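You operate a simulated robot arm through the tools that you are given. There is no shell and no other tool.

Carry out the task below with a simulated robot arm. There is one attempt and no reset: what you move stays moved.

TASK
Uncap the tube in the uncapper and pour its clear top into the waste tub, down to about 5 ml.
Fine: pull the uncapper lever first, then put the cap into the used caps bin; tube back in the uncapper.
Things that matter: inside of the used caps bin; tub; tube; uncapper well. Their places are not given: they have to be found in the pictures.

The check looks at the end state, three seconds after you hand in, the way a careful person would. Anything else that was tipped, shoved, dropped, spilled or broken makes it a failure. Lids that push on must go on centred and level and be pressed home; caps that screw on are set level and turned clockwise until they are tight.

THE ROBOT
A 6-joint arm with a two-finger gripper, fixed in place. Base frame: the origin is on the floor under the middle of its stand, x ahead of it, y to its left, z up. Lengths are in mm, angles in rad, forces in N, time in s.
It reaches about 1038 mm from its shoulder. Its first joint turns from -2.897 to 2.897 rad. Payload 1.71 kg.
Tool frame: the origin (TCP) lies between the finger pads and is the grasp point; the fingertips stand 20 mm ahead of it; z points along the fingers, y is the line along which they close. The gripper opens to 96 mm; its body begins 113 mm behind the TCP.
Orientation is that of the tool frame in the base frame, as a unit quaternion [x, y, z, w]. With the fingers straight down and closing along the base's y, the tool's x points along the base's -x, its y along +y and its z along -z.

THE INTERFACE
- The arm moves only by the tool move_arm. Its argument "deltas" is a list of rows, each a list of 7 numbers: the shift along the tool's x, y, z in units of 20 mm (1.0 is 20 mm), then the turn, a rotation vector about the tool's x, y, z in units of 8 degrees (1.0 is 8 degrees), then the finger opening in cm, from 0 to 9.6. In form: [[tx, ty, tz, wx, wy, wz, fingers], ...]. A call has 1 to 20 rows; each row shifts and turns the commanded pose from where the row before left it, along the tool's axes as they then stand. A call with a number of a shift or a turn outside -1 to 1 is refused whole. Rows are played at 5 a second. More than 50 mm and 0.15 rad between two rows, or a gripper value outside its range, and nothing of the call is played. A pose out of reach is approached as far as the arm can. The call stops where the force on the tool passes 60 N (or 10 N more than at its start, if that is more) or the arm is blocked; 0.2 s more then pass. The fingers move at their own pace (about 45 mm/s each) and stop on an object; they squeeze with about 33 N. The grip force told is the motor's: it shows also when the fingers shut on nothing. Time passes only in rows, and 0.2 s behind the last, so rows that do not move let the fingers close. The reply holds the time, the measured pose of the TCP, the force on the tool along the base axes, the opening and the grip force, in the units named above and with some noise, with the torque about the TCP (base axes, N m) and any sound that the robot's microphone picked up, and new pictures: "views" is both (left out), scene, wrist or none.
- Cameras (640 x 400 px; columns grow to the right, rows downward): "scene" is fixed at [51.8, 649.1, 1535]; the picture's right is [-0.99, -0.15, 0.00], its down [-0.02, 0.16, -0.99] and it looks along [0.15, -0.98, -0.16] (base axes); focal length 214 px, centre (320, 200). "wrist" rides on the gripper at [66, 14, -145] in the tool frame; the picture's right is [-0.21, 0.98, 0.00], its down [-0.88, -0.18, -0.45] and it looks along [-0.44, -0.09, 0.90] (tool axes); focal length 275 px, centre (320, 200).
- lift_body(by): moves the trunk up (or, below 0, down) by that many mm; the arm rides with it, the base frame stays. It gives what a move gives, with no picture.
- probe_pixels(camera, pixels): for up to 12 pixels [column, row] of the newest picture of that camera ("zoom" is the newest enlarged one), the place [x, y, z] in the base frame of the surface seen there, good to about 3 mm. The clock stands still meanwhile.
- inspect(camera, box): a new picture of the part [left, top, right, bottom] of that camera's present view, enlarged. The clock stands still meanwhile.
- job_done(): hands the job in; it is judged then, once.

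Open the gripper and draw the arm clear of the work before you hand the job in, unless the task says otherwise.

The tools are called after "Call:" as name(argument=value, ...) on one line, values as JSON. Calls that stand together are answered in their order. move_arm: Moves the arm, as the interface text tells. Its arguments: {"type":"object","properties":{"deltas":{"type":"array"},"views":{"type":"string","enum":["both","scene","wrist","none"]}},"required":["deltas"]} The other tools are called the same way: lift_body (by) moves the trunk up or down; probe_pixels (camera, pixels) gives the place of the surface under pixels of a picture; inspect (camera, box) takes an enlarged picture of a part of a camera's view; job_done () hands the job in.

At the start:

```text
t: 0.0
tcp_pos: [73.6, 538.8, 1380.2]
orientation: [0.004, 1.0, -0.001, -0.001]
ft_force: [0.5, -0.3, -0.1]
moment: [0.02, -0.01, 0.0]
opening: 96.1
gripper_force: 0.0
trunk travel left (down, up): [-225.0, 165.0]
```

scene: 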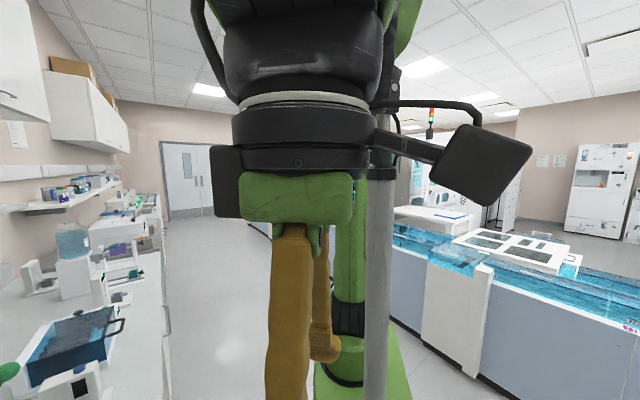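
wrist: 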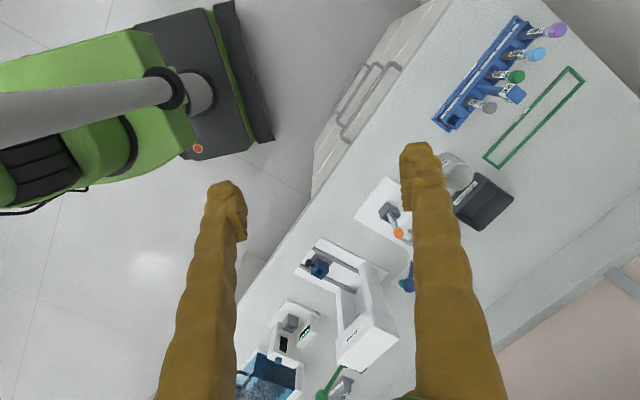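

The wrist picture shows a bench with a blue rack (480,75), a clear tub (455,175), a dark bin (485,200), a white device with orange-capped tube (395,225) and another device (340,300). I enlarge these parts first.

Call:
inspect(camera="wrist", box=[340, 130, 540, 255])

Call:
inspect(camera="wrist", box=[230, 220, 430, 400])

Call:
inspect(camera="scene", box=[0, 160, 180, 400])

```text
3.20 times, centred on (440, 192) of wrist
```

zoom: 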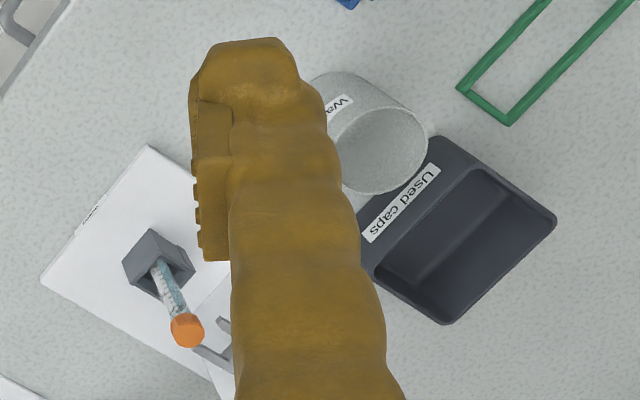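

```text
2.22 times, centred on (330, 310) of wrist
```

zoom: 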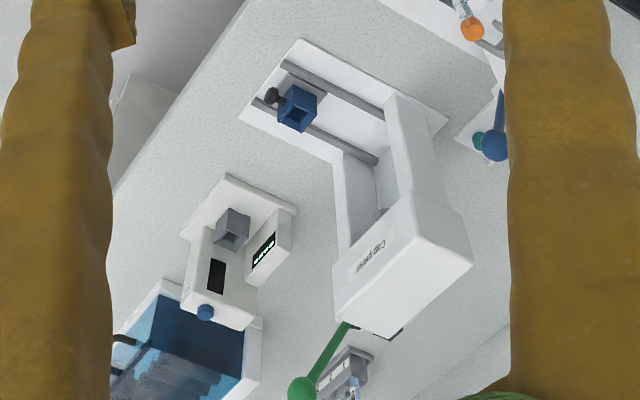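

```text
1.67 times, centred on (90, 280) of scene
```

zoom: 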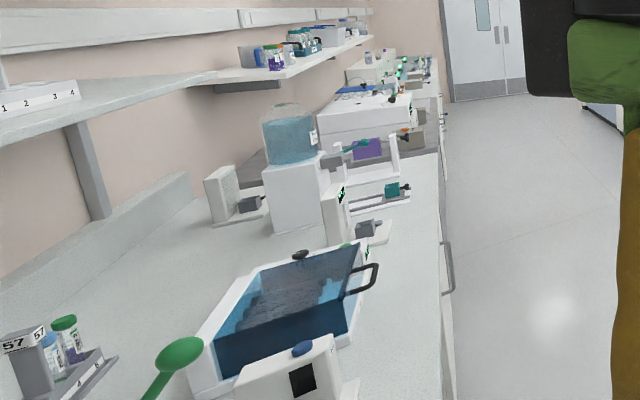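

I probe key points in the wrist picture: the device with the orange cap, the tub, the bin and the bench.

Call:
probe_pixels(camera="wrist", pixels=[[398, 233], [388, 212], [375, 200], [365, 225], [455, 160], [465, 185], [485, 215], [500, 190], [470, 230], [409, 285], [320, 268], [360, 345]])

Call:
probe_pixels(camera="wrist", pixels=[[480, 70], [500, 75], [515, 77], [487, 107], [520, 110], [350, 170], [400, 250], [395, 245], [388, 235], [458, 200], [440, 135], [270, 330]])

```text
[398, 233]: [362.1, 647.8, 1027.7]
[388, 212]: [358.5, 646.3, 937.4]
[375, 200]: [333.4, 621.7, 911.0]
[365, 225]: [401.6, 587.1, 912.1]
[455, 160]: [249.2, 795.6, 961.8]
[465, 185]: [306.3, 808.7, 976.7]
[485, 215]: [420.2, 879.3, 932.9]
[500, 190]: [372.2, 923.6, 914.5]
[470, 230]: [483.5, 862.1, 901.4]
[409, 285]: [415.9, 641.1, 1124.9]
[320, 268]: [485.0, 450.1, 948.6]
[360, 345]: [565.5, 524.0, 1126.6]
```

```text
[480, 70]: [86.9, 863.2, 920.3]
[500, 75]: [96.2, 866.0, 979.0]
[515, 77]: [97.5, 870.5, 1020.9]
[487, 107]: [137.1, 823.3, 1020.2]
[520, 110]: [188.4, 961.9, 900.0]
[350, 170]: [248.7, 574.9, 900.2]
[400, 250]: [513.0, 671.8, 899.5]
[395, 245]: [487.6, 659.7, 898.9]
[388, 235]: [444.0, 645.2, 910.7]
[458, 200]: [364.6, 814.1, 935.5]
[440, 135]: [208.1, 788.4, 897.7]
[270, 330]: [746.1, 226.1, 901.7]
```

The uncapper with the orange-capped tube is near (360, 645), the bench top at z≈900. The right finger hides part of it, so I shift the arm 140 mm along +y, high above everything, to see it between the fingers.

Call:
move_arm(deltas=[[0, 1, 0, 0, 0, 0, 9.6], [0, 1, 0, 0, 0, 0, 9.6], [0, 1, 0, 0, 0, 0, 9.6], [0, 1, 0, 0, 0, 0, 9.6], [0, 1, 0, 0, 0, 0, 9.6], [0, 1, 0, 0, 0, 0, 9.6], [0, 1, 0, 0, 0, 0, 9.6]])

```text
t: 1.1
tcp_pos: [75.0, 543.3, 1378.8]
orientation: [0.042, 0.999, 0.001, 0.013]
ft_force: [0.0, 0.3, 0.4]
moment: [0.01, 0.0, 0.0]
opening: 95.9
gripper_force: 0.0
trunk travel left (down, up): [-225.0, 165.0]
stopped in row 5: the arm was blocked; the commanded pose is now the measured one
```

scene: 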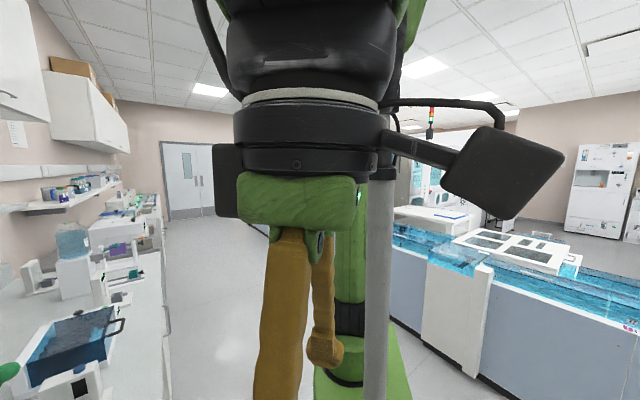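
wrist: 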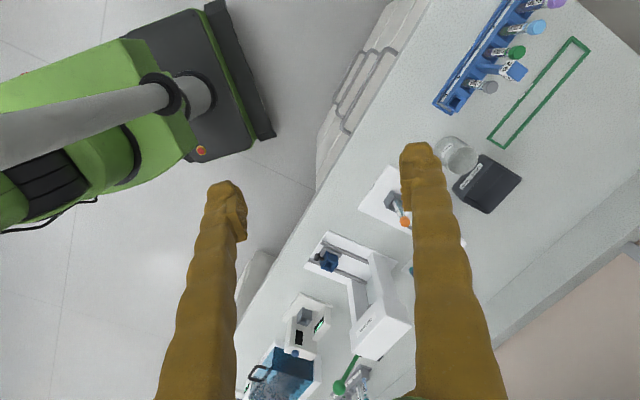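

The arm was blocked almost at once (it moved only 5 mm), which looks like the end of reach at this height. I probe the robot's own body in the wrist and scene pictures to learn where the shoulder is.

Call:
probe_pixels(camera="wrist", pixels=[[100, 60], [40, 80], [60, 180], [100, 105], [150, 120], [180, 100], [230, 60], [255, 120], [10, 215], [200, 150]])

Call:
probe_pixels(camera="scene", pixels=[[350, 230], [350, 320], [380, 250], [345, 375], [300, 50], [300, 120], [300, 190], [490, 150], [405, 20], [215, 20], [405, 380], [280, 260]])

```text
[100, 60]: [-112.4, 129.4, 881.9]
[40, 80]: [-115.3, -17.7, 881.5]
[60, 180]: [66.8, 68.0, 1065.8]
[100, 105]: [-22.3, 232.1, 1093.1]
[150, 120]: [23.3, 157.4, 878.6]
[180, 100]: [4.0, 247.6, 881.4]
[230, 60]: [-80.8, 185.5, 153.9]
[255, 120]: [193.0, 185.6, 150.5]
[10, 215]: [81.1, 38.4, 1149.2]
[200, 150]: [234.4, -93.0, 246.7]
```

```text
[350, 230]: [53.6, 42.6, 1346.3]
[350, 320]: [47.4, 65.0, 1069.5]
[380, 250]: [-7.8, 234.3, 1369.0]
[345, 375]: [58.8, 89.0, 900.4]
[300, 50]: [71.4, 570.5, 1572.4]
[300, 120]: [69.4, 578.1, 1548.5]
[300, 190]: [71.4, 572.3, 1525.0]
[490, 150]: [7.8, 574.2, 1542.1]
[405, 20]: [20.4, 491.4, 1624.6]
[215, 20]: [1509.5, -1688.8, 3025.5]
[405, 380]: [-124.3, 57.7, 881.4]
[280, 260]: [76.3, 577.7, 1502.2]
```

The probes show a vertical grey mast at about (-10, 235) rising past z≈1370, close to the arm's links. I look closer at the scene picture's top and the mast to judge what blocks the arm.

Call:
inspect(camera="scene", box=[180, 0, 560, 237])

Call:
inspect(camera="scene", box=[240, 160, 480, 400])

Call:
inspect(camera="wrist", box=[0, 0, 320, 230])

```text
1.68 times, centred on (370, 118) of scene
```

zoom: 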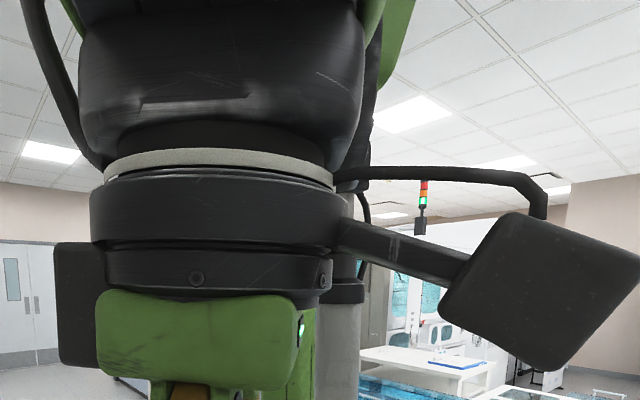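

```text
1.67 times, centred on (360, 280) of scene
```

zoom: 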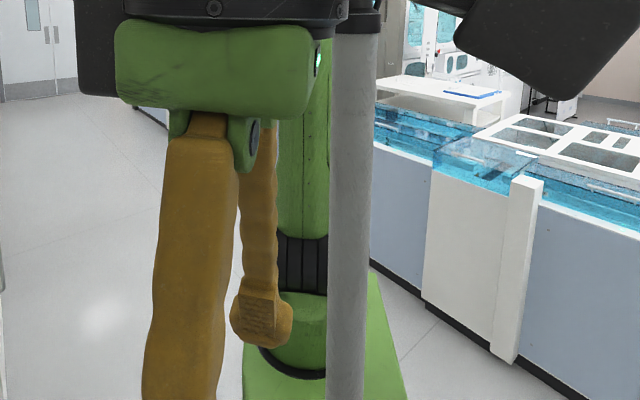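

```text
1.74 times, centred on (160, 115) of wrist
```

zoom: 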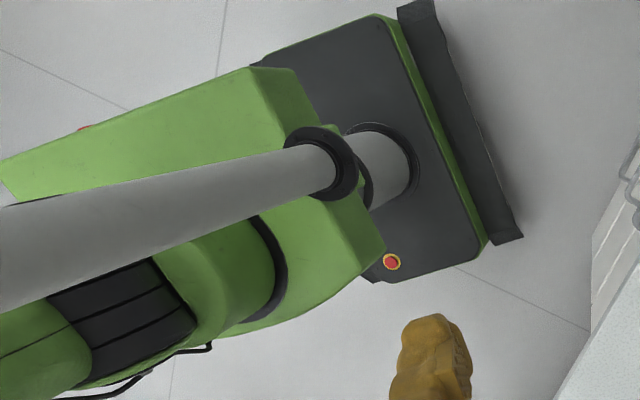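

The grey mast runs right beside the forearm, so moving along +y likely swings the arm against it. I probe the bench features in the new wrist picture to get the bench direction, and then try moving +x, away from the mast.

Call:
probe_pixels(camera="wrist", pixels=[[573, 41], [589, 54], [490, 137], [502, 148], [389, 168], [360, 206], [405, 222], [457, 241], [465, 192], [521, 178], [487, 213], [484, 155]])

Call:
move_arm(deltas=[[-1, 0, 0, 0, 0, 0, 9.6], [-1, 0, 0, 0, 0, 0, 9.6], [-1, 0, 0, 0, 0, 0, 9.6]])

```text
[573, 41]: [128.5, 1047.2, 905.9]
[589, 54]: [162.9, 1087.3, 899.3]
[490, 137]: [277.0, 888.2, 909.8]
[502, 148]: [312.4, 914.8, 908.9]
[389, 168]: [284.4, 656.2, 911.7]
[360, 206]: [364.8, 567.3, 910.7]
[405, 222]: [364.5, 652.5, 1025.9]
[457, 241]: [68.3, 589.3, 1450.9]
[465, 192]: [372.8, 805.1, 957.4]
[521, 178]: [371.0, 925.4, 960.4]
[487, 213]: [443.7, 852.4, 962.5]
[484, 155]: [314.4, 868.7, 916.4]
```

```text
t: 1.9
tcp_pos: [111.5, 544.2, 1377.9]
orientation: [0.018, 1.0, -0.001, 0.013]
ft_force: [0.4, 0.0, 0.7]
moment: [0.03, -0.03, 0.0]
opening: 96.2
gripper_force: 0.1
trunk travel left (down, up): [-225.0, 165.0]
```

scene: 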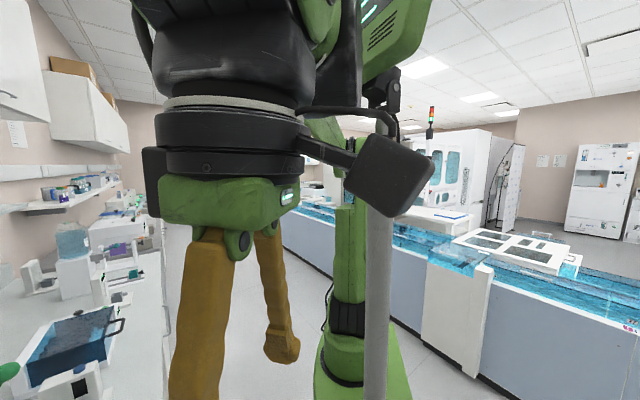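
wrist: 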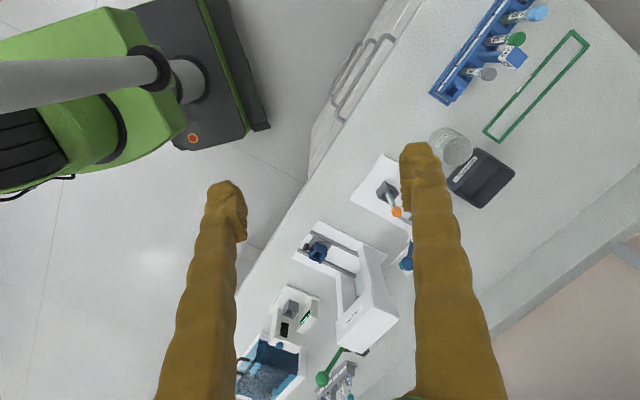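

Moving +x works, so the mast was the obstacle. The bench runs at about -48° in the base frame, with the uncapper near (355, 645). I shift away from the mast and turn the gripper about 43° so the camera looks square onto the bench.

Call:
move_arm(deltas=[[-1, -0.5, 0, 0, 0, 0, 9.6], [-1, -0.5, 0, 0, 0, 0, 9.6], [-1, -0.5, 0, 0, 0, 0, 9.6], [-1, -0.5, 0, 0, 0, 0, 9.6], [-1, -0.5, 0, 0, 0, 0, 9.6], [0, 0, 0, 0, 0, -0.9, 9.6], [0, 0, 0, 0, 0, -0.9, 9.6], [0, 0, 0, 0, 0, -0.9, 9.6], [0, 0, 0, 0, 0, -0.9, 9.6], [0, 0, 0, 0, 0, -0.9, 9.6], [0, 0, 0, 0, 0, -0.9, 9.6], [0, 0, 0, 0, 0, 0, 9.6]])

```text
t: 4.5
tcp_pos: [208.0, 486.4, 1385.2]
orientation: [-0.35, 0.937, -0.005, 0.014]
ft_force: [0.5, 0.1, 1.0]
moment: [-0.03, 0.02, 0.03]
opening: 96.0
gripper_force: 0.0
trunk travel left (down, up): [-225.0, 165.0]
```

scene: 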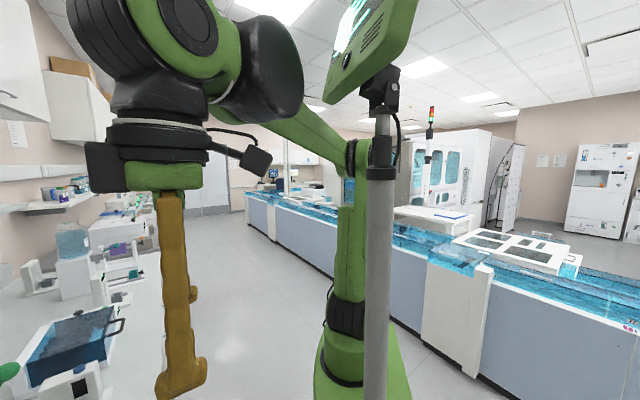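
wrist: 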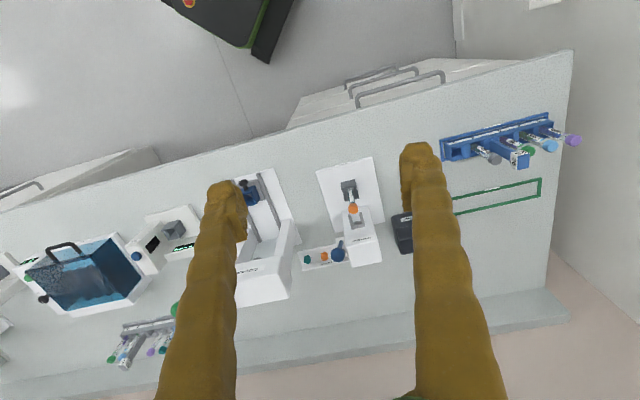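

Now the uncapper is seen between the fingers around (350,210). I enlarge it.

Call:
inspect(camera="wrist", box=[290, 145, 410, 275])

Call:
inspect(camera="wrist", box=[380, 90, 600, 260])

```text
3.08 times, centred on (350, 210) of wrist
```

zoom: 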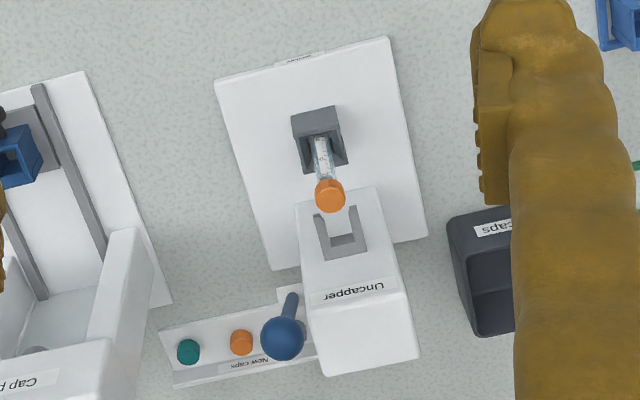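

```text
2.35 times, centred on (490, 175) of wrist
```

zoom: 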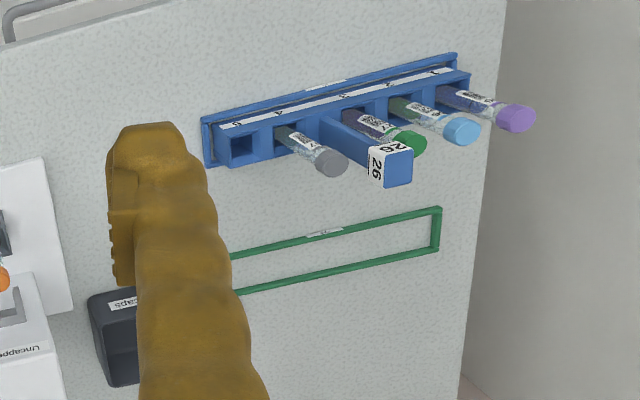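

I retake the uncapper zoom and probe its parts: cap, well, fork, tower, lever and the new-caps tray.

Call:
inspect(camera="wrist", box=[290, 145, 410, 275])

Call:
probe_pixels(camera="zoom", pixels=[[330, 190], [320, 150], [297, 120], [335, 115], [322, 230], [362, 228], [343, 243], [340, 210], [350, 275], [360, 330], [283, 330], [291, 300]])

Call:
probe_pixels(camera="zoom", pixels=[[325, 372], [417, 357], [392, 265], [305, 215], [375, 195], [240, 342], [188, 350], [230, 320], [165, 335], [222, 85], [385, 42], [345, 165]])

```text
3.08 times, centred on (350, 210) of wrist
```

zoom: 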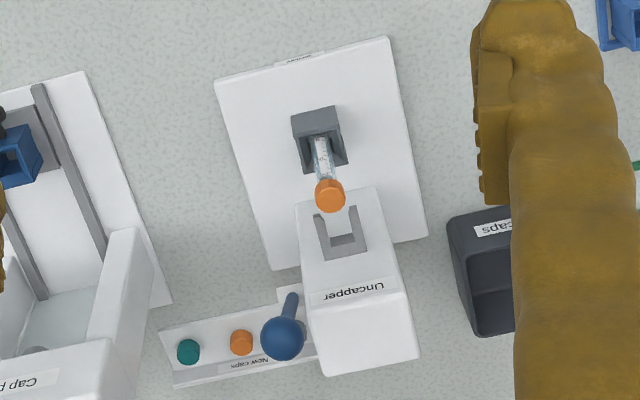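

```text
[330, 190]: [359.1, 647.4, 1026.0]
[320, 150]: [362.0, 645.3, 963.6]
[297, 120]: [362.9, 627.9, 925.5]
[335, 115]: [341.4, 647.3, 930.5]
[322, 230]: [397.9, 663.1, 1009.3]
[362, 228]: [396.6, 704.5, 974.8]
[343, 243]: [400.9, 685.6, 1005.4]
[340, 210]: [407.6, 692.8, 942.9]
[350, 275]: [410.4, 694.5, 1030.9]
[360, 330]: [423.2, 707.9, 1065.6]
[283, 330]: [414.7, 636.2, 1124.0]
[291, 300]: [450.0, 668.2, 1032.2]
```

```text
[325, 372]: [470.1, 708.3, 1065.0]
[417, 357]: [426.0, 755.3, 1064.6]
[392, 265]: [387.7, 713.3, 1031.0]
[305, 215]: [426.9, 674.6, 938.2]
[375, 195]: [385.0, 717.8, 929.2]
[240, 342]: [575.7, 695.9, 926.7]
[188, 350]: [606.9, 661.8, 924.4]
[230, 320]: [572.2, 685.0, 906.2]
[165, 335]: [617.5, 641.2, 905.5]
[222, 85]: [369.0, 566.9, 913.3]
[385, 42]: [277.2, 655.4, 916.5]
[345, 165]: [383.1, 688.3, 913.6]
```

The lever ball sits at about (415,636,1124), left of the tower, its rod leaning towards the robot; the fork on the tower front is level with the cap. I level the tool and go closer (TCP z≈1250, well above everything) for a better look.

Call:
move_arm(deltas=[[-0.9, 0.1, 0.75, -0.14, 0.16, -0.25, 9.6], [-0.9, 0.1, 0.75, 0, 0, 0, 9.6], [-0.9, 0.1, 0.75, 0, 0, 0, 9.6], [-0.9, 0.1, 0.75, 0, 0, 0, 9.6], [-0.9, 0.1, 0.75, 0, 0, 0, 9.6], [-0.9, 0.1, 0.75, 0, 0, 0, 9.6], [-0.9, 0.1, 0.75, 0, 0, 0, 9.6], [-0.9, 0.1, 0.75, 0, 0, 0, 9.6], [-0.9, 0.1, 0.75, 0, 0, 0, 9.6], [0, 0, 0, 0, 0, 0, 9.6]])

```text
t: 6.7
tcp_pos: [317.1, 611.1, 1247.7]
orientation: [-0.366, 0.931, 0.001, -0.002]
ft_force: [-0.7, 0.7, 0.0]
moment: [-0.04, 0.02, -0.02]
opening: 95.9
gripper_force: 0.0
trunk travel left (down, up): [-225.0, 165.0]
```

scene: 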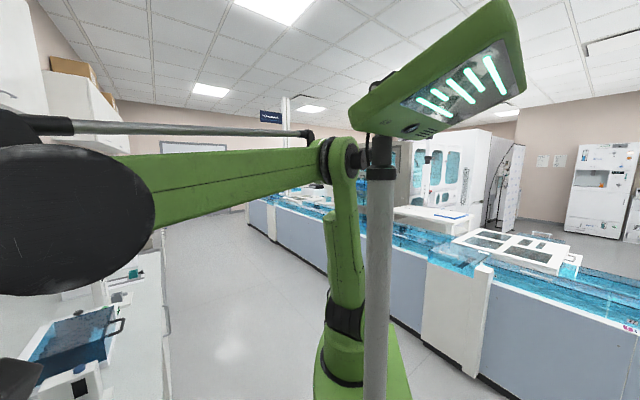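
wrist: 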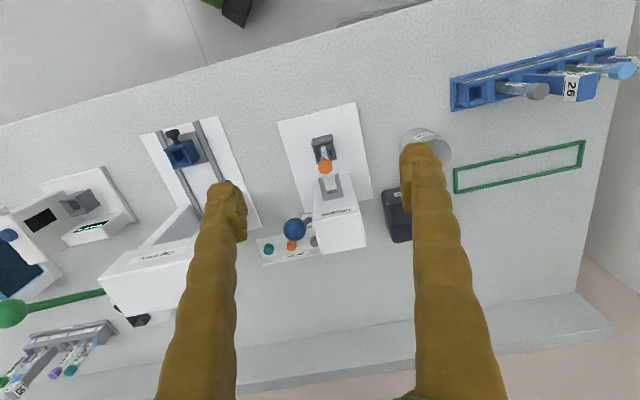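

The arm is level now at z≈1248. I enlarge the uncapper and the tub/bin parts.

Call:
inspect(camera="wrist", box=[245, 95, 395, 265])

Call:
inspect(camera="wrist", box=[370, 110, 470, 250])

```text
2.35 times, centred on (320, 180) of wrist
```

zoom: 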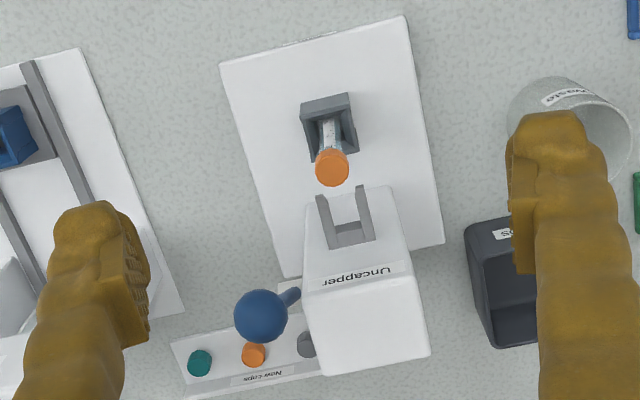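

```text
2.86 times, centred on (420, 180) of wrist
```

zoom: 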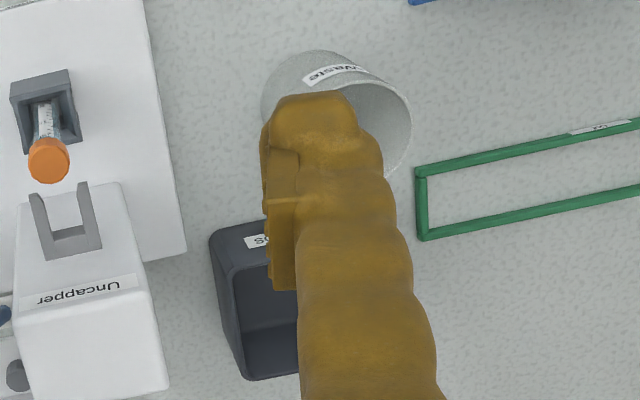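

I probe the lever, fork, cap, tub and bin in fresh zooms from this closer view.

Call:
inspect(camera="wrist", box=[270, 125, 370, 255])

Call:
probe_pixels(camera="wrist", pixels=[[295, 229], [288, 221], [302, 238], [286, 236], [303, 222], [309, 221], [325, 167], [318, 167], [331, 166], [325, 175], [332, 190], [321, 185]])

Call:
probe_pixels(camera="wrist", pixels=[[339, 183], [314, 240], [314, 143], [336, 160], [311, 160], [330, 135], [388, 195], [410, 235], [395, 235], [430, 133], [448, 160], [440, 165]])

```text
3.08 times, centred on (320, 190) of wrist
```

zoom: 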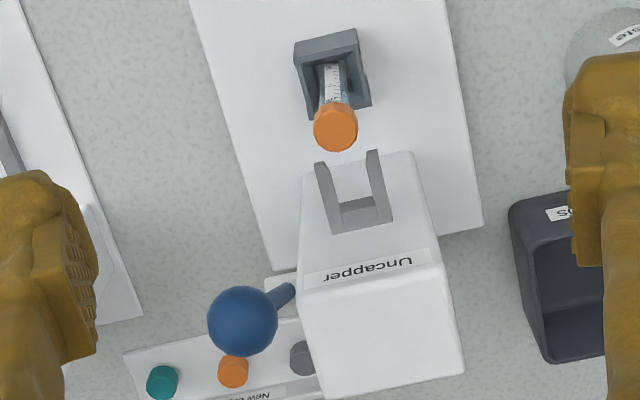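

```text
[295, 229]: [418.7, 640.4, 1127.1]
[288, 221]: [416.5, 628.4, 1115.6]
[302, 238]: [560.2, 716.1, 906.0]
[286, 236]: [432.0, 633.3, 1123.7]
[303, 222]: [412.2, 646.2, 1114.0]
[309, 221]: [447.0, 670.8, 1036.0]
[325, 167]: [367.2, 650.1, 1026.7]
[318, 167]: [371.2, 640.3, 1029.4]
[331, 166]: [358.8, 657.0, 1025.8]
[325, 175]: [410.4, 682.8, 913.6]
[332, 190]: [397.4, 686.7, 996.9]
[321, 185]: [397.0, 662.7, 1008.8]
```

```text
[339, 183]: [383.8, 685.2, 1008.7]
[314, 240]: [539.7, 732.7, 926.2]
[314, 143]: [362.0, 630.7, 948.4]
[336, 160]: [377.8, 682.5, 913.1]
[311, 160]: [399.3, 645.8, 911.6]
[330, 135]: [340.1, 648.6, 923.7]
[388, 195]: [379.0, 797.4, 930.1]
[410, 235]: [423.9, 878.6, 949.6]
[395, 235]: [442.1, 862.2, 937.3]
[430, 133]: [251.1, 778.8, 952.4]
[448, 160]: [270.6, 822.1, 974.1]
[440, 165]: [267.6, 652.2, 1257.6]
```

The lever ball centre is near (425,643,1116), its rod running down to the tower's left side. To find the pivot and the tray below, I move left along the bench and tilt the gripper so the camera looks at the lever from its side.

Call:
move_arm(deltas=[[0, -1, 0, 0, 0, 0, 9.6], [0, -1, 0, 0, 0, 0, 9.6], [0, -1, 0, 0, 0, 0, 9.6], [0, -1, 0, 0, 0, 0, 9.6], [0, -1, 0, 0, 0, 0, 9.6], [0, -1, 0, 0, 0, 0, 9.6], [0, -1, 0, 0, 0, 0, 9.6], [0, -1, 0, 0, 0, 0, 9.6], [0, -1, 0, 0, 0, 0, 9.6], [0, 0, 0, -1, 0, 0, 9.6], [0, 0, 0, -1, 0, 0, 9.6], [0, 0, 0, -1, 0, 0, 9.6], [0, 0, 0, -1, 0, 0, 9.6], [0, 0, 0, -1, 0, 0, 9.6], [0, 0, 0, 0, 0, 0, 9.6]], views="wrist")

```text
t: 9.9
tcp_pos: [440.1, 479.1, 1249.1]
orientation: [-0.344, 0.874, 0.319, -0.126]
ft_force: [0.5, -0.2, 0.0]
moment: [0.0, 0.03, 0.01]
opening: 96.0
gripper_force: 0.1
trunk travel left (down, up): [-225.0, 165.0]
```

wrist: 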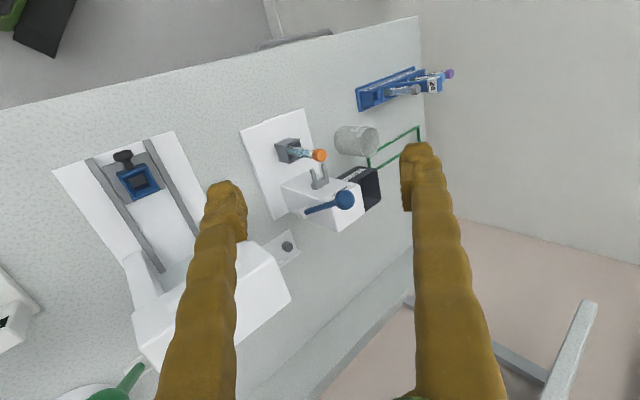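

The lever is now seen from its side at (330,200). I enlarge that region.

Call:
inspect(camera="wrist", box=[235, 100, 395, 260])

Call:
probe_pixels(camera="wrist", pixels=[[345, 199], [308, 211], [315, 208], [325, 204], [320, 155], [295, 152], [316, 165], [320, 180], [312, 180], [325, 175], [288, 247], [354, 140]])

```text
2.50 times, centred on (315, 180) of wrist
```

zoom: 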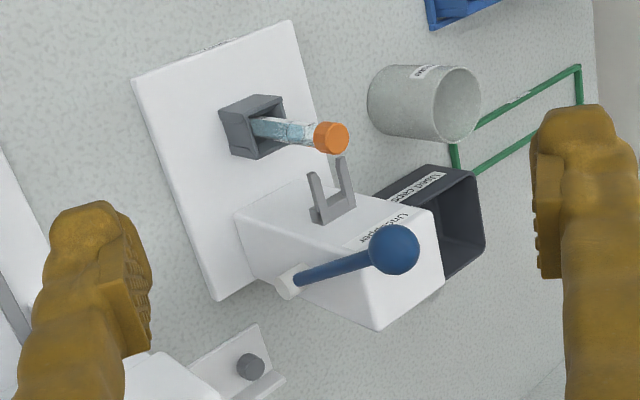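

```text
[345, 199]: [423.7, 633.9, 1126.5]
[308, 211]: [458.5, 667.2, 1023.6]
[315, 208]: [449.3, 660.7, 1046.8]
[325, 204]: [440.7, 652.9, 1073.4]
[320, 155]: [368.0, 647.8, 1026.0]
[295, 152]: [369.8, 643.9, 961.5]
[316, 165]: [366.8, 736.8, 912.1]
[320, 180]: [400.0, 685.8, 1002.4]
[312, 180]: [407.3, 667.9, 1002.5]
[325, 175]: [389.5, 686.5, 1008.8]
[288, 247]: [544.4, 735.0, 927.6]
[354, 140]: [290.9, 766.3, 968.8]
```

The side view shows the pivot boss at about (461,670,1015) and the lever leaning 25° towards the robot, arm length about 113 mm; the ball centre is (424,643,1117). I level the gripper again and go over the ball, fingers straddling it along the bench, at TCP z≈1190.

Call:
move_arm(deltas=[[0, 0, 0, 1, 0, 0, 9.6], [0, 0, 0, 1, 0, 0, 9.6], [0, 0, 0, 1, 0, 0, 9.6], [0, 0, 0, 1, 0, 0, 9.6], [0, 0, 0, 1, 0, 0, 9.6], [-0.7, 0.936, 0.4, 0, 0, 0, 9.6], [-0.7, 0.936, 0.4, 0, 0, 0, 9.6], [-0.7, 0.936, 0.4, 0, 0, 0, 9.6], [-0.7, 0.936, 0.4, 0, 0, 0, 9.6], [-0.7, 0.936, 0.4, 0, 0, 0, 9.6], [-0.7, 0.936, 0.4, 0, 0, 0, 9.6], [-0.7, 0.936, 0.4, 0, 0, 0, 9.6], [0, 0, 0, 0, 0, 0, 9.6]], views="wrist")

```text
t: 12.7
tcp_pos: [421.8, 641.8, 1192.8]
orientation: [-0.366, 0.93, 0.001, -0.001]
ft_force: [0.4, -0.1, -0.6]
moment: [-0.05, 0.0, -0.01]
opening: 96.0
gripper_force: 0.1
trunk travel left (down, up): [-225.0, 165.0]
```

wrist: 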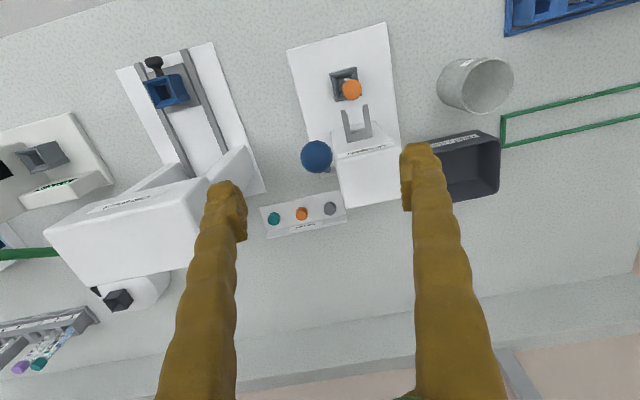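

The ball (317,157) lies between the fingers, and the tub (475,85) and the bin (460,165) are now in plain view. I enlarge and probe them before going down.

Call:
inspect(camera="wrist", box=[400, 40, 540, 220])

Call:
probe_pixels(camera="wrist", pixels=[[317, 157], [463, 62], [512, 65], [472, 108], [505, 105], [487, 60], [488, 85], [498, 135], [498, 190], [455, 175], [475, 165], [447, 145]])

```text
2.22 times, centred on (470, 130) of wrist
```

zoom: 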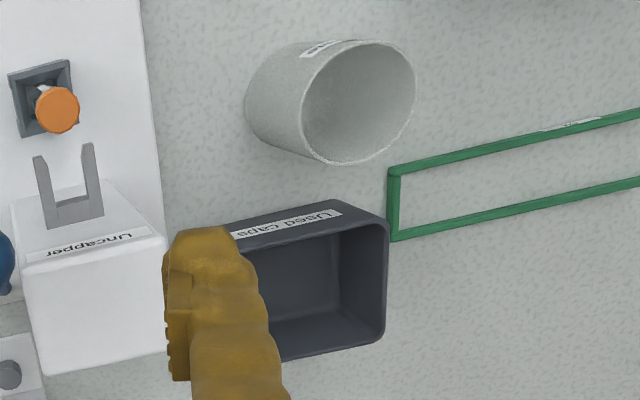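

```text
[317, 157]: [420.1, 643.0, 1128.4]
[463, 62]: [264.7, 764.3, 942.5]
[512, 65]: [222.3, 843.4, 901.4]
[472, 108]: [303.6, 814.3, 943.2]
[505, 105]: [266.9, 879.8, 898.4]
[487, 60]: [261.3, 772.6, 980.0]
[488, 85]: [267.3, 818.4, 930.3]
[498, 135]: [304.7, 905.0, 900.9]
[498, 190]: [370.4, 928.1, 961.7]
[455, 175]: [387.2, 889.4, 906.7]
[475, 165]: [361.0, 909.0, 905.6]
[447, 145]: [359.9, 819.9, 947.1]
```

Tub rim centre ≈ (283,792,980), radius ≈32; bin inside centre ≈ (384,867), rim z≈961. The TCP is over the ball within 3 mm, so I go down so the ball sits in the pads and close gently.

Call:
move_arm(deltas=[[-0.03, 0.01, 0.85, 0, 0, 0, 9.6], [-0.03, 0.01, 0.85, 0, 0, 0, 9.6], [-0.03, 0.01, 0.85, 0, 0, 0, 9.6], [-0.03, 0.01, 0.85, 0, 0, 0, 9.6], [0, 0, 0, 0, 0, 0, 9.6], [0, 0, 0, 0, 0, 0, 5.0], [0, 0, 0, 0, 0, 0, 5.0], [0, 0, 0, 0, 0, 0, 5.0], [0, 0, 0, 0, 0, 0, 5.0]], views="wrist")

```text
t: 14.7
tcp_pos: [420.7, 643.4, 1127.4]
orientation: [-0.366, 0.931, 0.0, -0.001]
ft_force: [1.3, 0.2, -0.2]
moment: [0.03, -0.04, -0.02]
opening: 49.9
gripper_force: 0.0
trunk travel left (down, up): [-225.0, 165.0]
```

wrist: 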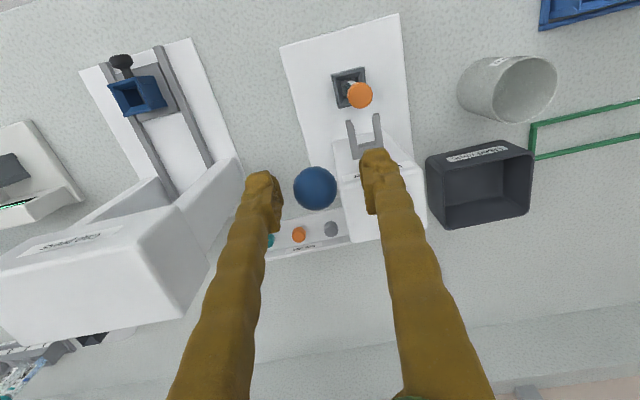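

The ball (316,187) is centred between the finger tips (265,185) and (380,165). I close the fingers on it.

Call:
move_arm(deltas=[[0, 0, 0, 0, 0, 0, 2.0], [0, 0, 0, 0, 0, 0, 2.0], [0, 0, 0, 0, 0, 0, 2.0], [0, 0, 0, 0, 0, 0, 2.0]], views="wrist")

```text
t: 15.7
tcp_pos: [423.1, 641.6, 1126.6]
orientation: [-0.366, 0.931, 0.0, 0.0]
ft_force: [9.9, -12.3, -3.1]
moment: [-0.1, -0.08, -0.03]
opening: 30.7
gripper_force: 8.1
trunk travel left (down, up): [-225.0, 165.0]
```

wrist: 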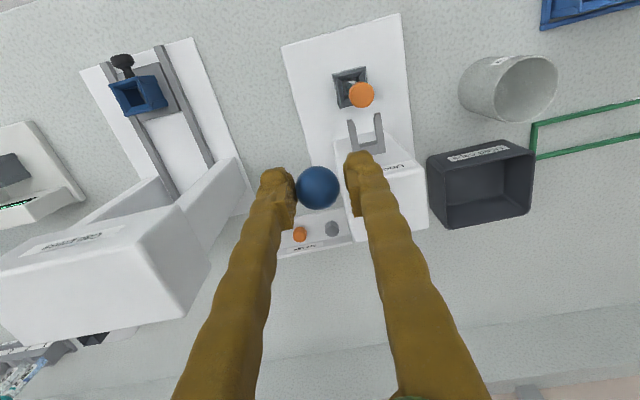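

The left finger touched first (force 16 N along -e, opening 30.7). I shift 2 mm to -e to centre and let the fingers close on the ball.

Call:
move_arm(deltas=[[0, -0.1, 0, 0, 0, 0, 2.0], [0, 0, 0, 0, 0, 0, 2.0], [0, 0, 0, 0, 0, 0, 2.0]], views="wrist")

```text
t: 16.5
tcp_pos: [422.7, 641.3, 1126.8]
orientation: [-0.366, 0.931, 0.0, -0.001]
ft_force: [5.5, -11.6, 1.3]
moment: [-0.19, -0.07, -0.08]
opening: 28.7
gripper_force: 6.4
trunk travel left (down, up): [-225.0, 165.0]
```

wrist: 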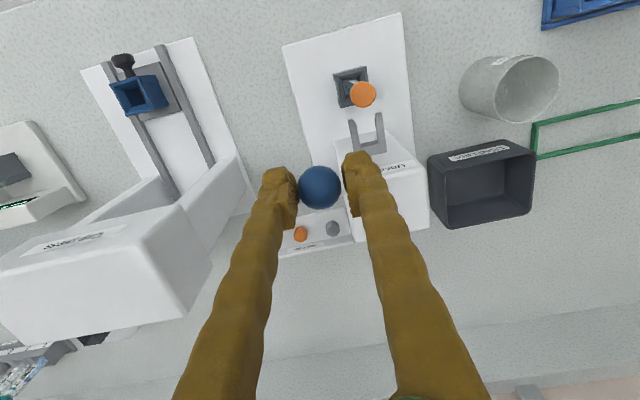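

Still 12 N towards -e with opening 28.7; I shift a little more and let the fingers settle.

Call:
move_arm(deltas=[[0, -0.12, 0, 0, 0, 0, 1.5], [0, 0, 0, 0, 0, 0, 1.5], [0, 0, 0, 0, 0, 0, 1.5], [0, 0, 0, 0, 0, 0, 1.5]], views="none")

```text
t: 17.5
tcp_pos: [424.0, 641.1, 1125.9]
orientation: [-0.367, 0.93, 0.0, -0.001]
ft_force: [-7.3, -6.1, -3.9]
moment: [-0.2, 0.22, 0.04]
opening: 26.2
gripper_force: 35.3
trunk travel left (down, up): [-225.0, 165.0]
```

The ball is held (26 mm, 35 N). I pull along the arc about the pivot towards the robot, first to about 41°.

Call:
move_arm(deltas=[[0.23, 0, 0.11, 0, 0, 0, 1.5], [0.23, 0, 0.11, 0, 0, 0, 1.5], [0.25, 0, 0.157, 0, 0, 0, 1.5], [0.25, 0, 0.157, 0, 0, 0, 1.5], [0.232, 0, 0.18, 0, 0, 0, 1.5], [0.232, 0, 0.18, 0, 0, 0, 1.5]], views="wrist")

```text
t: 18.9
tcp_pos: [405.7, 621.3, 1106.0]
orientation: [-0.366, 0.931, 0.0, -0.001]
ft_force: [12.0, 7.6, -5.3]
moment: [0.69, -0.74, -0.04]
opening: 25.5
gripper_force: 35.2
trunk travel left (down, up): [-225.0, 165.0]
```

wrist: 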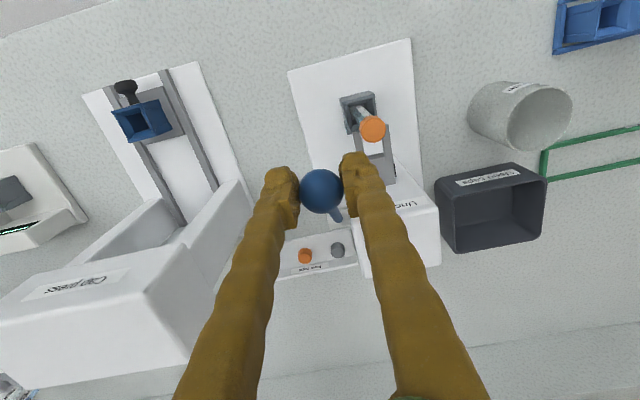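

The lever follows with a 14 N resistance and the fork is moving up to the cap at (372,130). I continue the arc to about 59°.

Call:
move_arm(deltas=[[0.21, 0, 0.205, 0, 0, 0, 1.5], [0.21, 0, 0.205, 0, 0, 0, 1.5], [0.19, 0, 0.225, 0, 0, 0, 1.5], [0.19, 0, 0.225, 0, 0, 0, 1.5], [0.165, 0, 0.245, 0, 0, 0, 1.5], [0.165, 0, 0.245, 0, 0, 0, 1.5]], views="wrist")

```text
t: 20.3
tcp_pos: [388.6, 605.8, 1080.8]
orientation: [-0.365, 0.931, 0.0, -0.001]
ft_force: [4.5, 1.4, 5.3]
moment: [0.64, -0.71, -0.01]
opening: 23.7
gripper_force: 35.2
trunk travel left (down, up): [-225.0, 165.0]
```

wrist: 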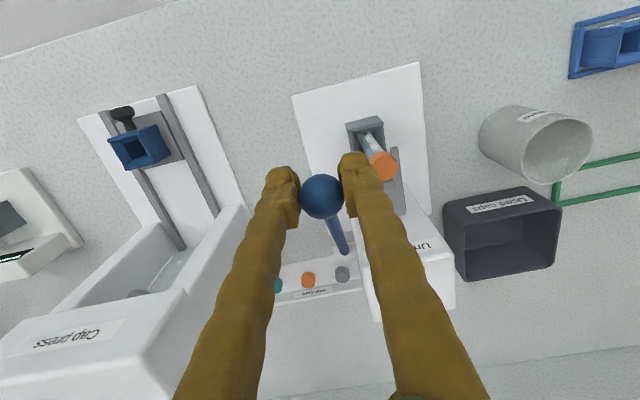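

The ball still sits in the pads but the opening shrank to 23.7, so it may be creeping to the pad edge. I enlarge to see lever, fork and cap.

Call:
inspect(camera="wrist", box=[260, 90, 450, 270])

Call:
probe_pixels(camera="wrist", pixels=[[322, 195], [335, 225], [342, 248], [380, 165], [398, 160], [395, 185], [385, 180], [372, 145], [365, 125]])

```text
2.22 times, centred on (355, 180) of wrist
```

zoom: 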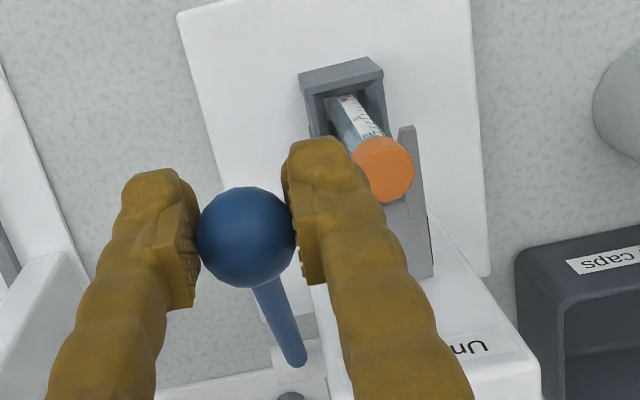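

```text
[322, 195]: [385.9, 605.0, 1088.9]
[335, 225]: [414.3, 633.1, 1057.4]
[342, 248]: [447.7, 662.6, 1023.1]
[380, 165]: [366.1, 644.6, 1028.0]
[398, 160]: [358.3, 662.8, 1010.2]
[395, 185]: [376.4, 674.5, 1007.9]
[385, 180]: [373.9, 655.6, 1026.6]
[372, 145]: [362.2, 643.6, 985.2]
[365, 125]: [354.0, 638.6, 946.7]
```

The fork has slid under the cap around the tube neck; the lever is at about 56° and the ball lies 4 mm below the TCP. The right finger stays 30 mm above the cap, so I continue the arc in small steps to about 66°.

Call:
move_arm(deltas=[[0.14, 0, 0.22, 0, 0, 0, 1.5], [0.14, 0, 0.22, 0, 0, 0, 1.5], [0.115, 0, 0.22, 0, 0, 0, 1.5], [0.115, 0, 0.22, 0, 0, 0, 1.5], [0, 0, 0, 0, 0, 0, 1.5]], views="wrist")

```text
t: 21.5
tcp_pos: [380.4, 596.7, 1063.5]
orientation: [-0.366, 0.931, 0.0, -0.001]
ft_force: [5.7, -6.1, 6.7]
moment: [0.41, -0.48, -0.05]
opening: 23.7
gripper_force: 34.8
trunk travel left (down, up): [-225.0, 165.0]
```

wrist: 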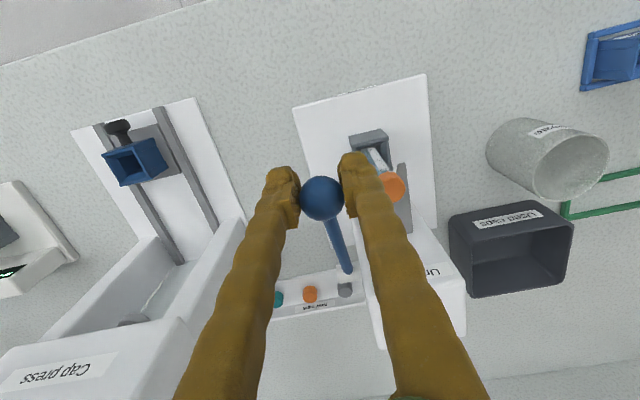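

The pull goes on with small forces. I check where lever, cap and fork are now.

Call:
inspect(camera="wrist", box=[260, 110, 450, 300])

Call:
probe_pixels(camera="wrist", pixels=[[322, 198], [337, 240], [346, 268], [392, 187], [404, 185], [402, 210], [384, 160], [398, 180]])

```text
2.11 times, centred on (355, 205) of wrist
```

zoom: 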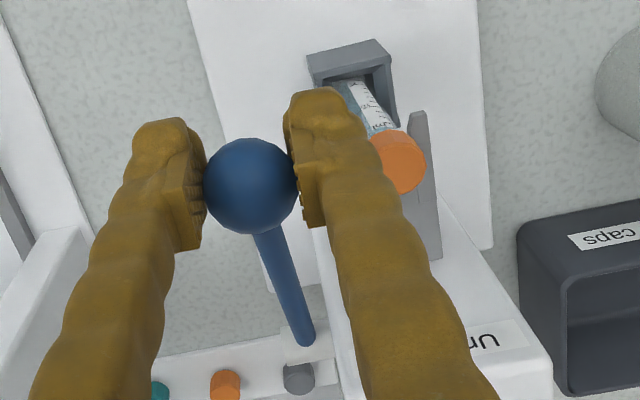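

```text
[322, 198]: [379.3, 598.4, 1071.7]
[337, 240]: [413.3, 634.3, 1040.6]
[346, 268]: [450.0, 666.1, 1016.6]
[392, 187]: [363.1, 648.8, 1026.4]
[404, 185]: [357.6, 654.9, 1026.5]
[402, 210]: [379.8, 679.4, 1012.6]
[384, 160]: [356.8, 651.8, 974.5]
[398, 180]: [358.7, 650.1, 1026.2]
```

The lever is at about 65°, the ball has crept 6 mm towards +n in the pads. I go on mostly downward, keeping clear of the cap, to about 75°.

Call:
move_arm(deltas=[[0.05, 0, 0.23, 0, 0, 0, 1.5], [0.06, 0, 0.23, 0, 0, 0, 1.5], [0.07, 0, 0.23, 0, 0, 0, 1.5], [0.07, 0, 0.23, 0, 0, 0, 1.5], [0, 0, 0, 0, 0, 0, 1.5]], views="wrist")

```text
t: 22.7
tcp_pos: [376.4, 592.6, 1045.8]
orientation: [-0.366, 0.931, 0.0, 0.0]
ft_force: [-3.3, -21.9, 11.0]
moment: [0.3, -0.4, -0.11]
opening: 23.6
gripper_force: 34.6
trunk travel left (down, up): [-225.0, 165.0]
```

wrist: 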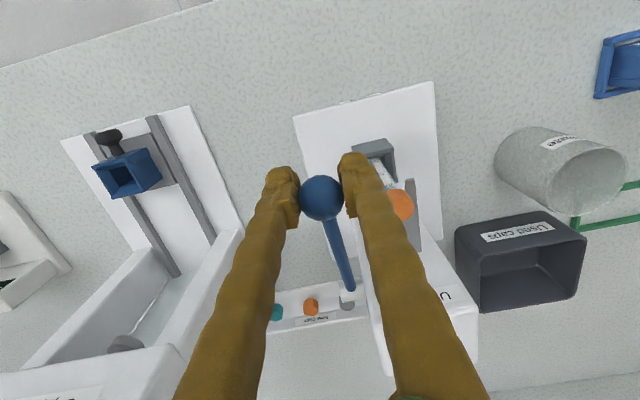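

Force on the tool now points to -n/-e (17 and 14 N): the right finger may be touching the cap or fork. I look closely.

Call:
inspect(camera="wrist", box=[280, 120, 450, 300])

Call:
probe_pixels(camera="wrist", pixels=[[322, 198], [339, 250], [350, 285], [400, 203], [393, 203], [407, 200], [410, 190], [412, 225], [385, 165], [372, 190]])

```text
2.22 times, centred on (365, 210) of wrist
```

zoom: 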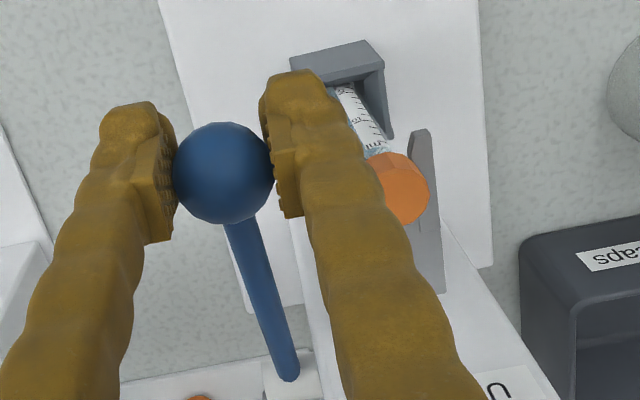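

```text
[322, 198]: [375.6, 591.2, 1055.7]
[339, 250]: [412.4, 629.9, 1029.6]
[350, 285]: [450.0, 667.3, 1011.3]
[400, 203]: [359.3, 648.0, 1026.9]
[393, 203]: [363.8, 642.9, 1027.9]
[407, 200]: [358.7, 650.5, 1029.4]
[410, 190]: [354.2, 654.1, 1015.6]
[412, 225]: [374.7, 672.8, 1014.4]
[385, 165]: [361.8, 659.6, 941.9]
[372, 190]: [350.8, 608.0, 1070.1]
```

The right finger's tip (z≈1026) is just at cap-top height but about 5 mm nearer the robot than the cap, and the forces fit a small arc mismatch. I continue down in small steps, moving slightly towards -n and -e to keep clear.

Call:
move_arm(deltas=[[0.12, -0.06, 0.2, 0, 0, 0, 1.5], [0.08, -0.04, 0.22, 0, 0, 0, 1.5], [0.06, -0.02, 0.22, 0, 0, 0, 1.5], [0, 0, 0, 0, 0, 0, 1.5]], views="wrist")

```text
t: 23.7
tcp_pos: [375.3, 590.1, 1032.6]
orientation: [-0.366, 0.931, 0.001, -0.001]
ft_force: [-2.6, 4.4, 9.1]
moment: [0.67, -0.68, 0.02]
opening: 23.5
gripper_force: 35.1
trunk travel left (down, up): [-225.0, 165.0]
```

wrist: 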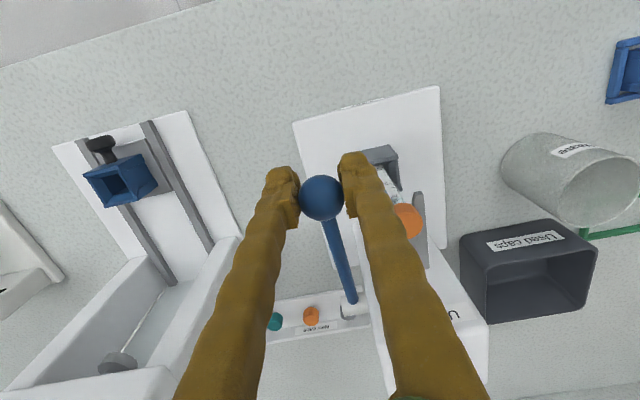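

Forces dropped and the lever is near 80°. I continue the last part of the stroke.

Call:
move_arm(deltas=[[0.03, 0, 0.22, 0, 0, 0, 1.5], [0.02, 0, 0.22, 0, 0, 0, 1.5], [0, 0, 0.22, 0, 0, 0, 1.5], [0, 0, 0, 0, 0, 0, 1.5]], views="wrist")

```text
t: 24.7
tcp_pos: [372.8, 588.4, 1019.2]
orientation: [-0.367, 0.93, 0.001, -0.002]
ft_force: [-14.6, 5.7, 6.4]
moment: [0.43, -0.47, 0.07]
opening: 23.7
gripper_force: 35.1
trunk travel left (down, up): [-225.0, 165.0]
```

wrist: 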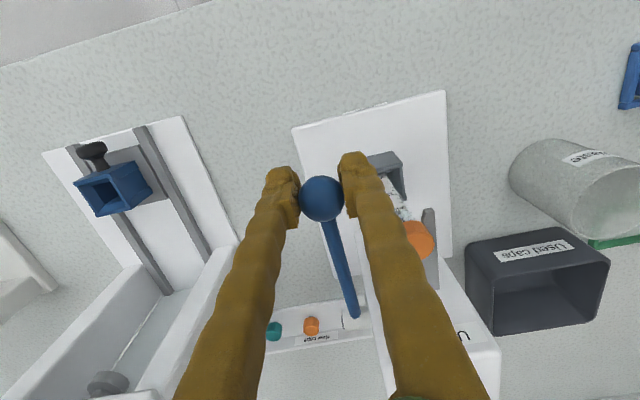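

I check lever, fork and cap heights again after this part of the stroke.

Call:
inspect(camera="wrist", box=[280, 130, 470, 330])

Call:
probe_pixels(camera="wrist", pixels=[[321, 198], [339, 255], [354, 305], [418, 238], [412, 232], [424, 235], [429, 220], [431, 250], [400, 205], [404, 218], [428, 240], [365, 158]])

```text
2.00 times, centred on (375, 230) of wrist
```

zoom: 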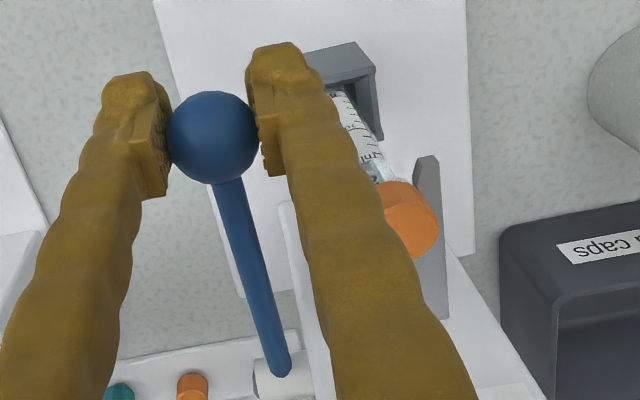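

```text
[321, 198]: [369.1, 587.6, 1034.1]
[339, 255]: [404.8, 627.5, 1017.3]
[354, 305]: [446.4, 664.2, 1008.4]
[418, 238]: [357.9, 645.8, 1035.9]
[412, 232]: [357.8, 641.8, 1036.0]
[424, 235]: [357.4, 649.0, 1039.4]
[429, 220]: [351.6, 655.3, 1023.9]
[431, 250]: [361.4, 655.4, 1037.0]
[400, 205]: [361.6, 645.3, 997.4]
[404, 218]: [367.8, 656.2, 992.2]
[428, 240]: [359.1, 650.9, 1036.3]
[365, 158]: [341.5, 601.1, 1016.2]
```

The fork has lifted: cap top went from 1027 to 1036, fork to 1024, so the stroke is prying the cap up. I continue downward until the lever ends or a click comes.

Call:
move_arm(deltas=[[0.03, 0, 0.22, 0, 0, 0, 1.5], [0.02, 0, 0.22, 0, 0, 0, 1.5], [0, 0, 0.22, 0, 0, 0, 1.5], [0, 0, 0, 0, 0, 0, 1.5]], views="wrist")

```text
t: 25.7
tcp_pos: [371.1, 588.0, 1007.3]
orientation: [-0.366, 0.93, 0.001, -0.001]
ft_force: [-6.3, 10.5, 40.4]
moment: [0.17, -0.1, 0.02]
opening: 24.0
gripper_force: 35.2
trunk travel left (down, up): [-225.0, 165.0]
```

wrist: 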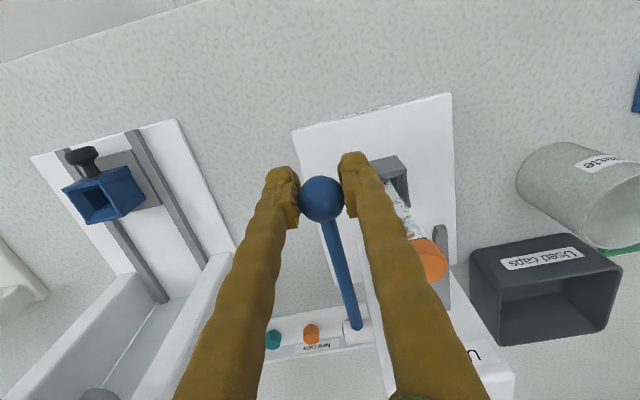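

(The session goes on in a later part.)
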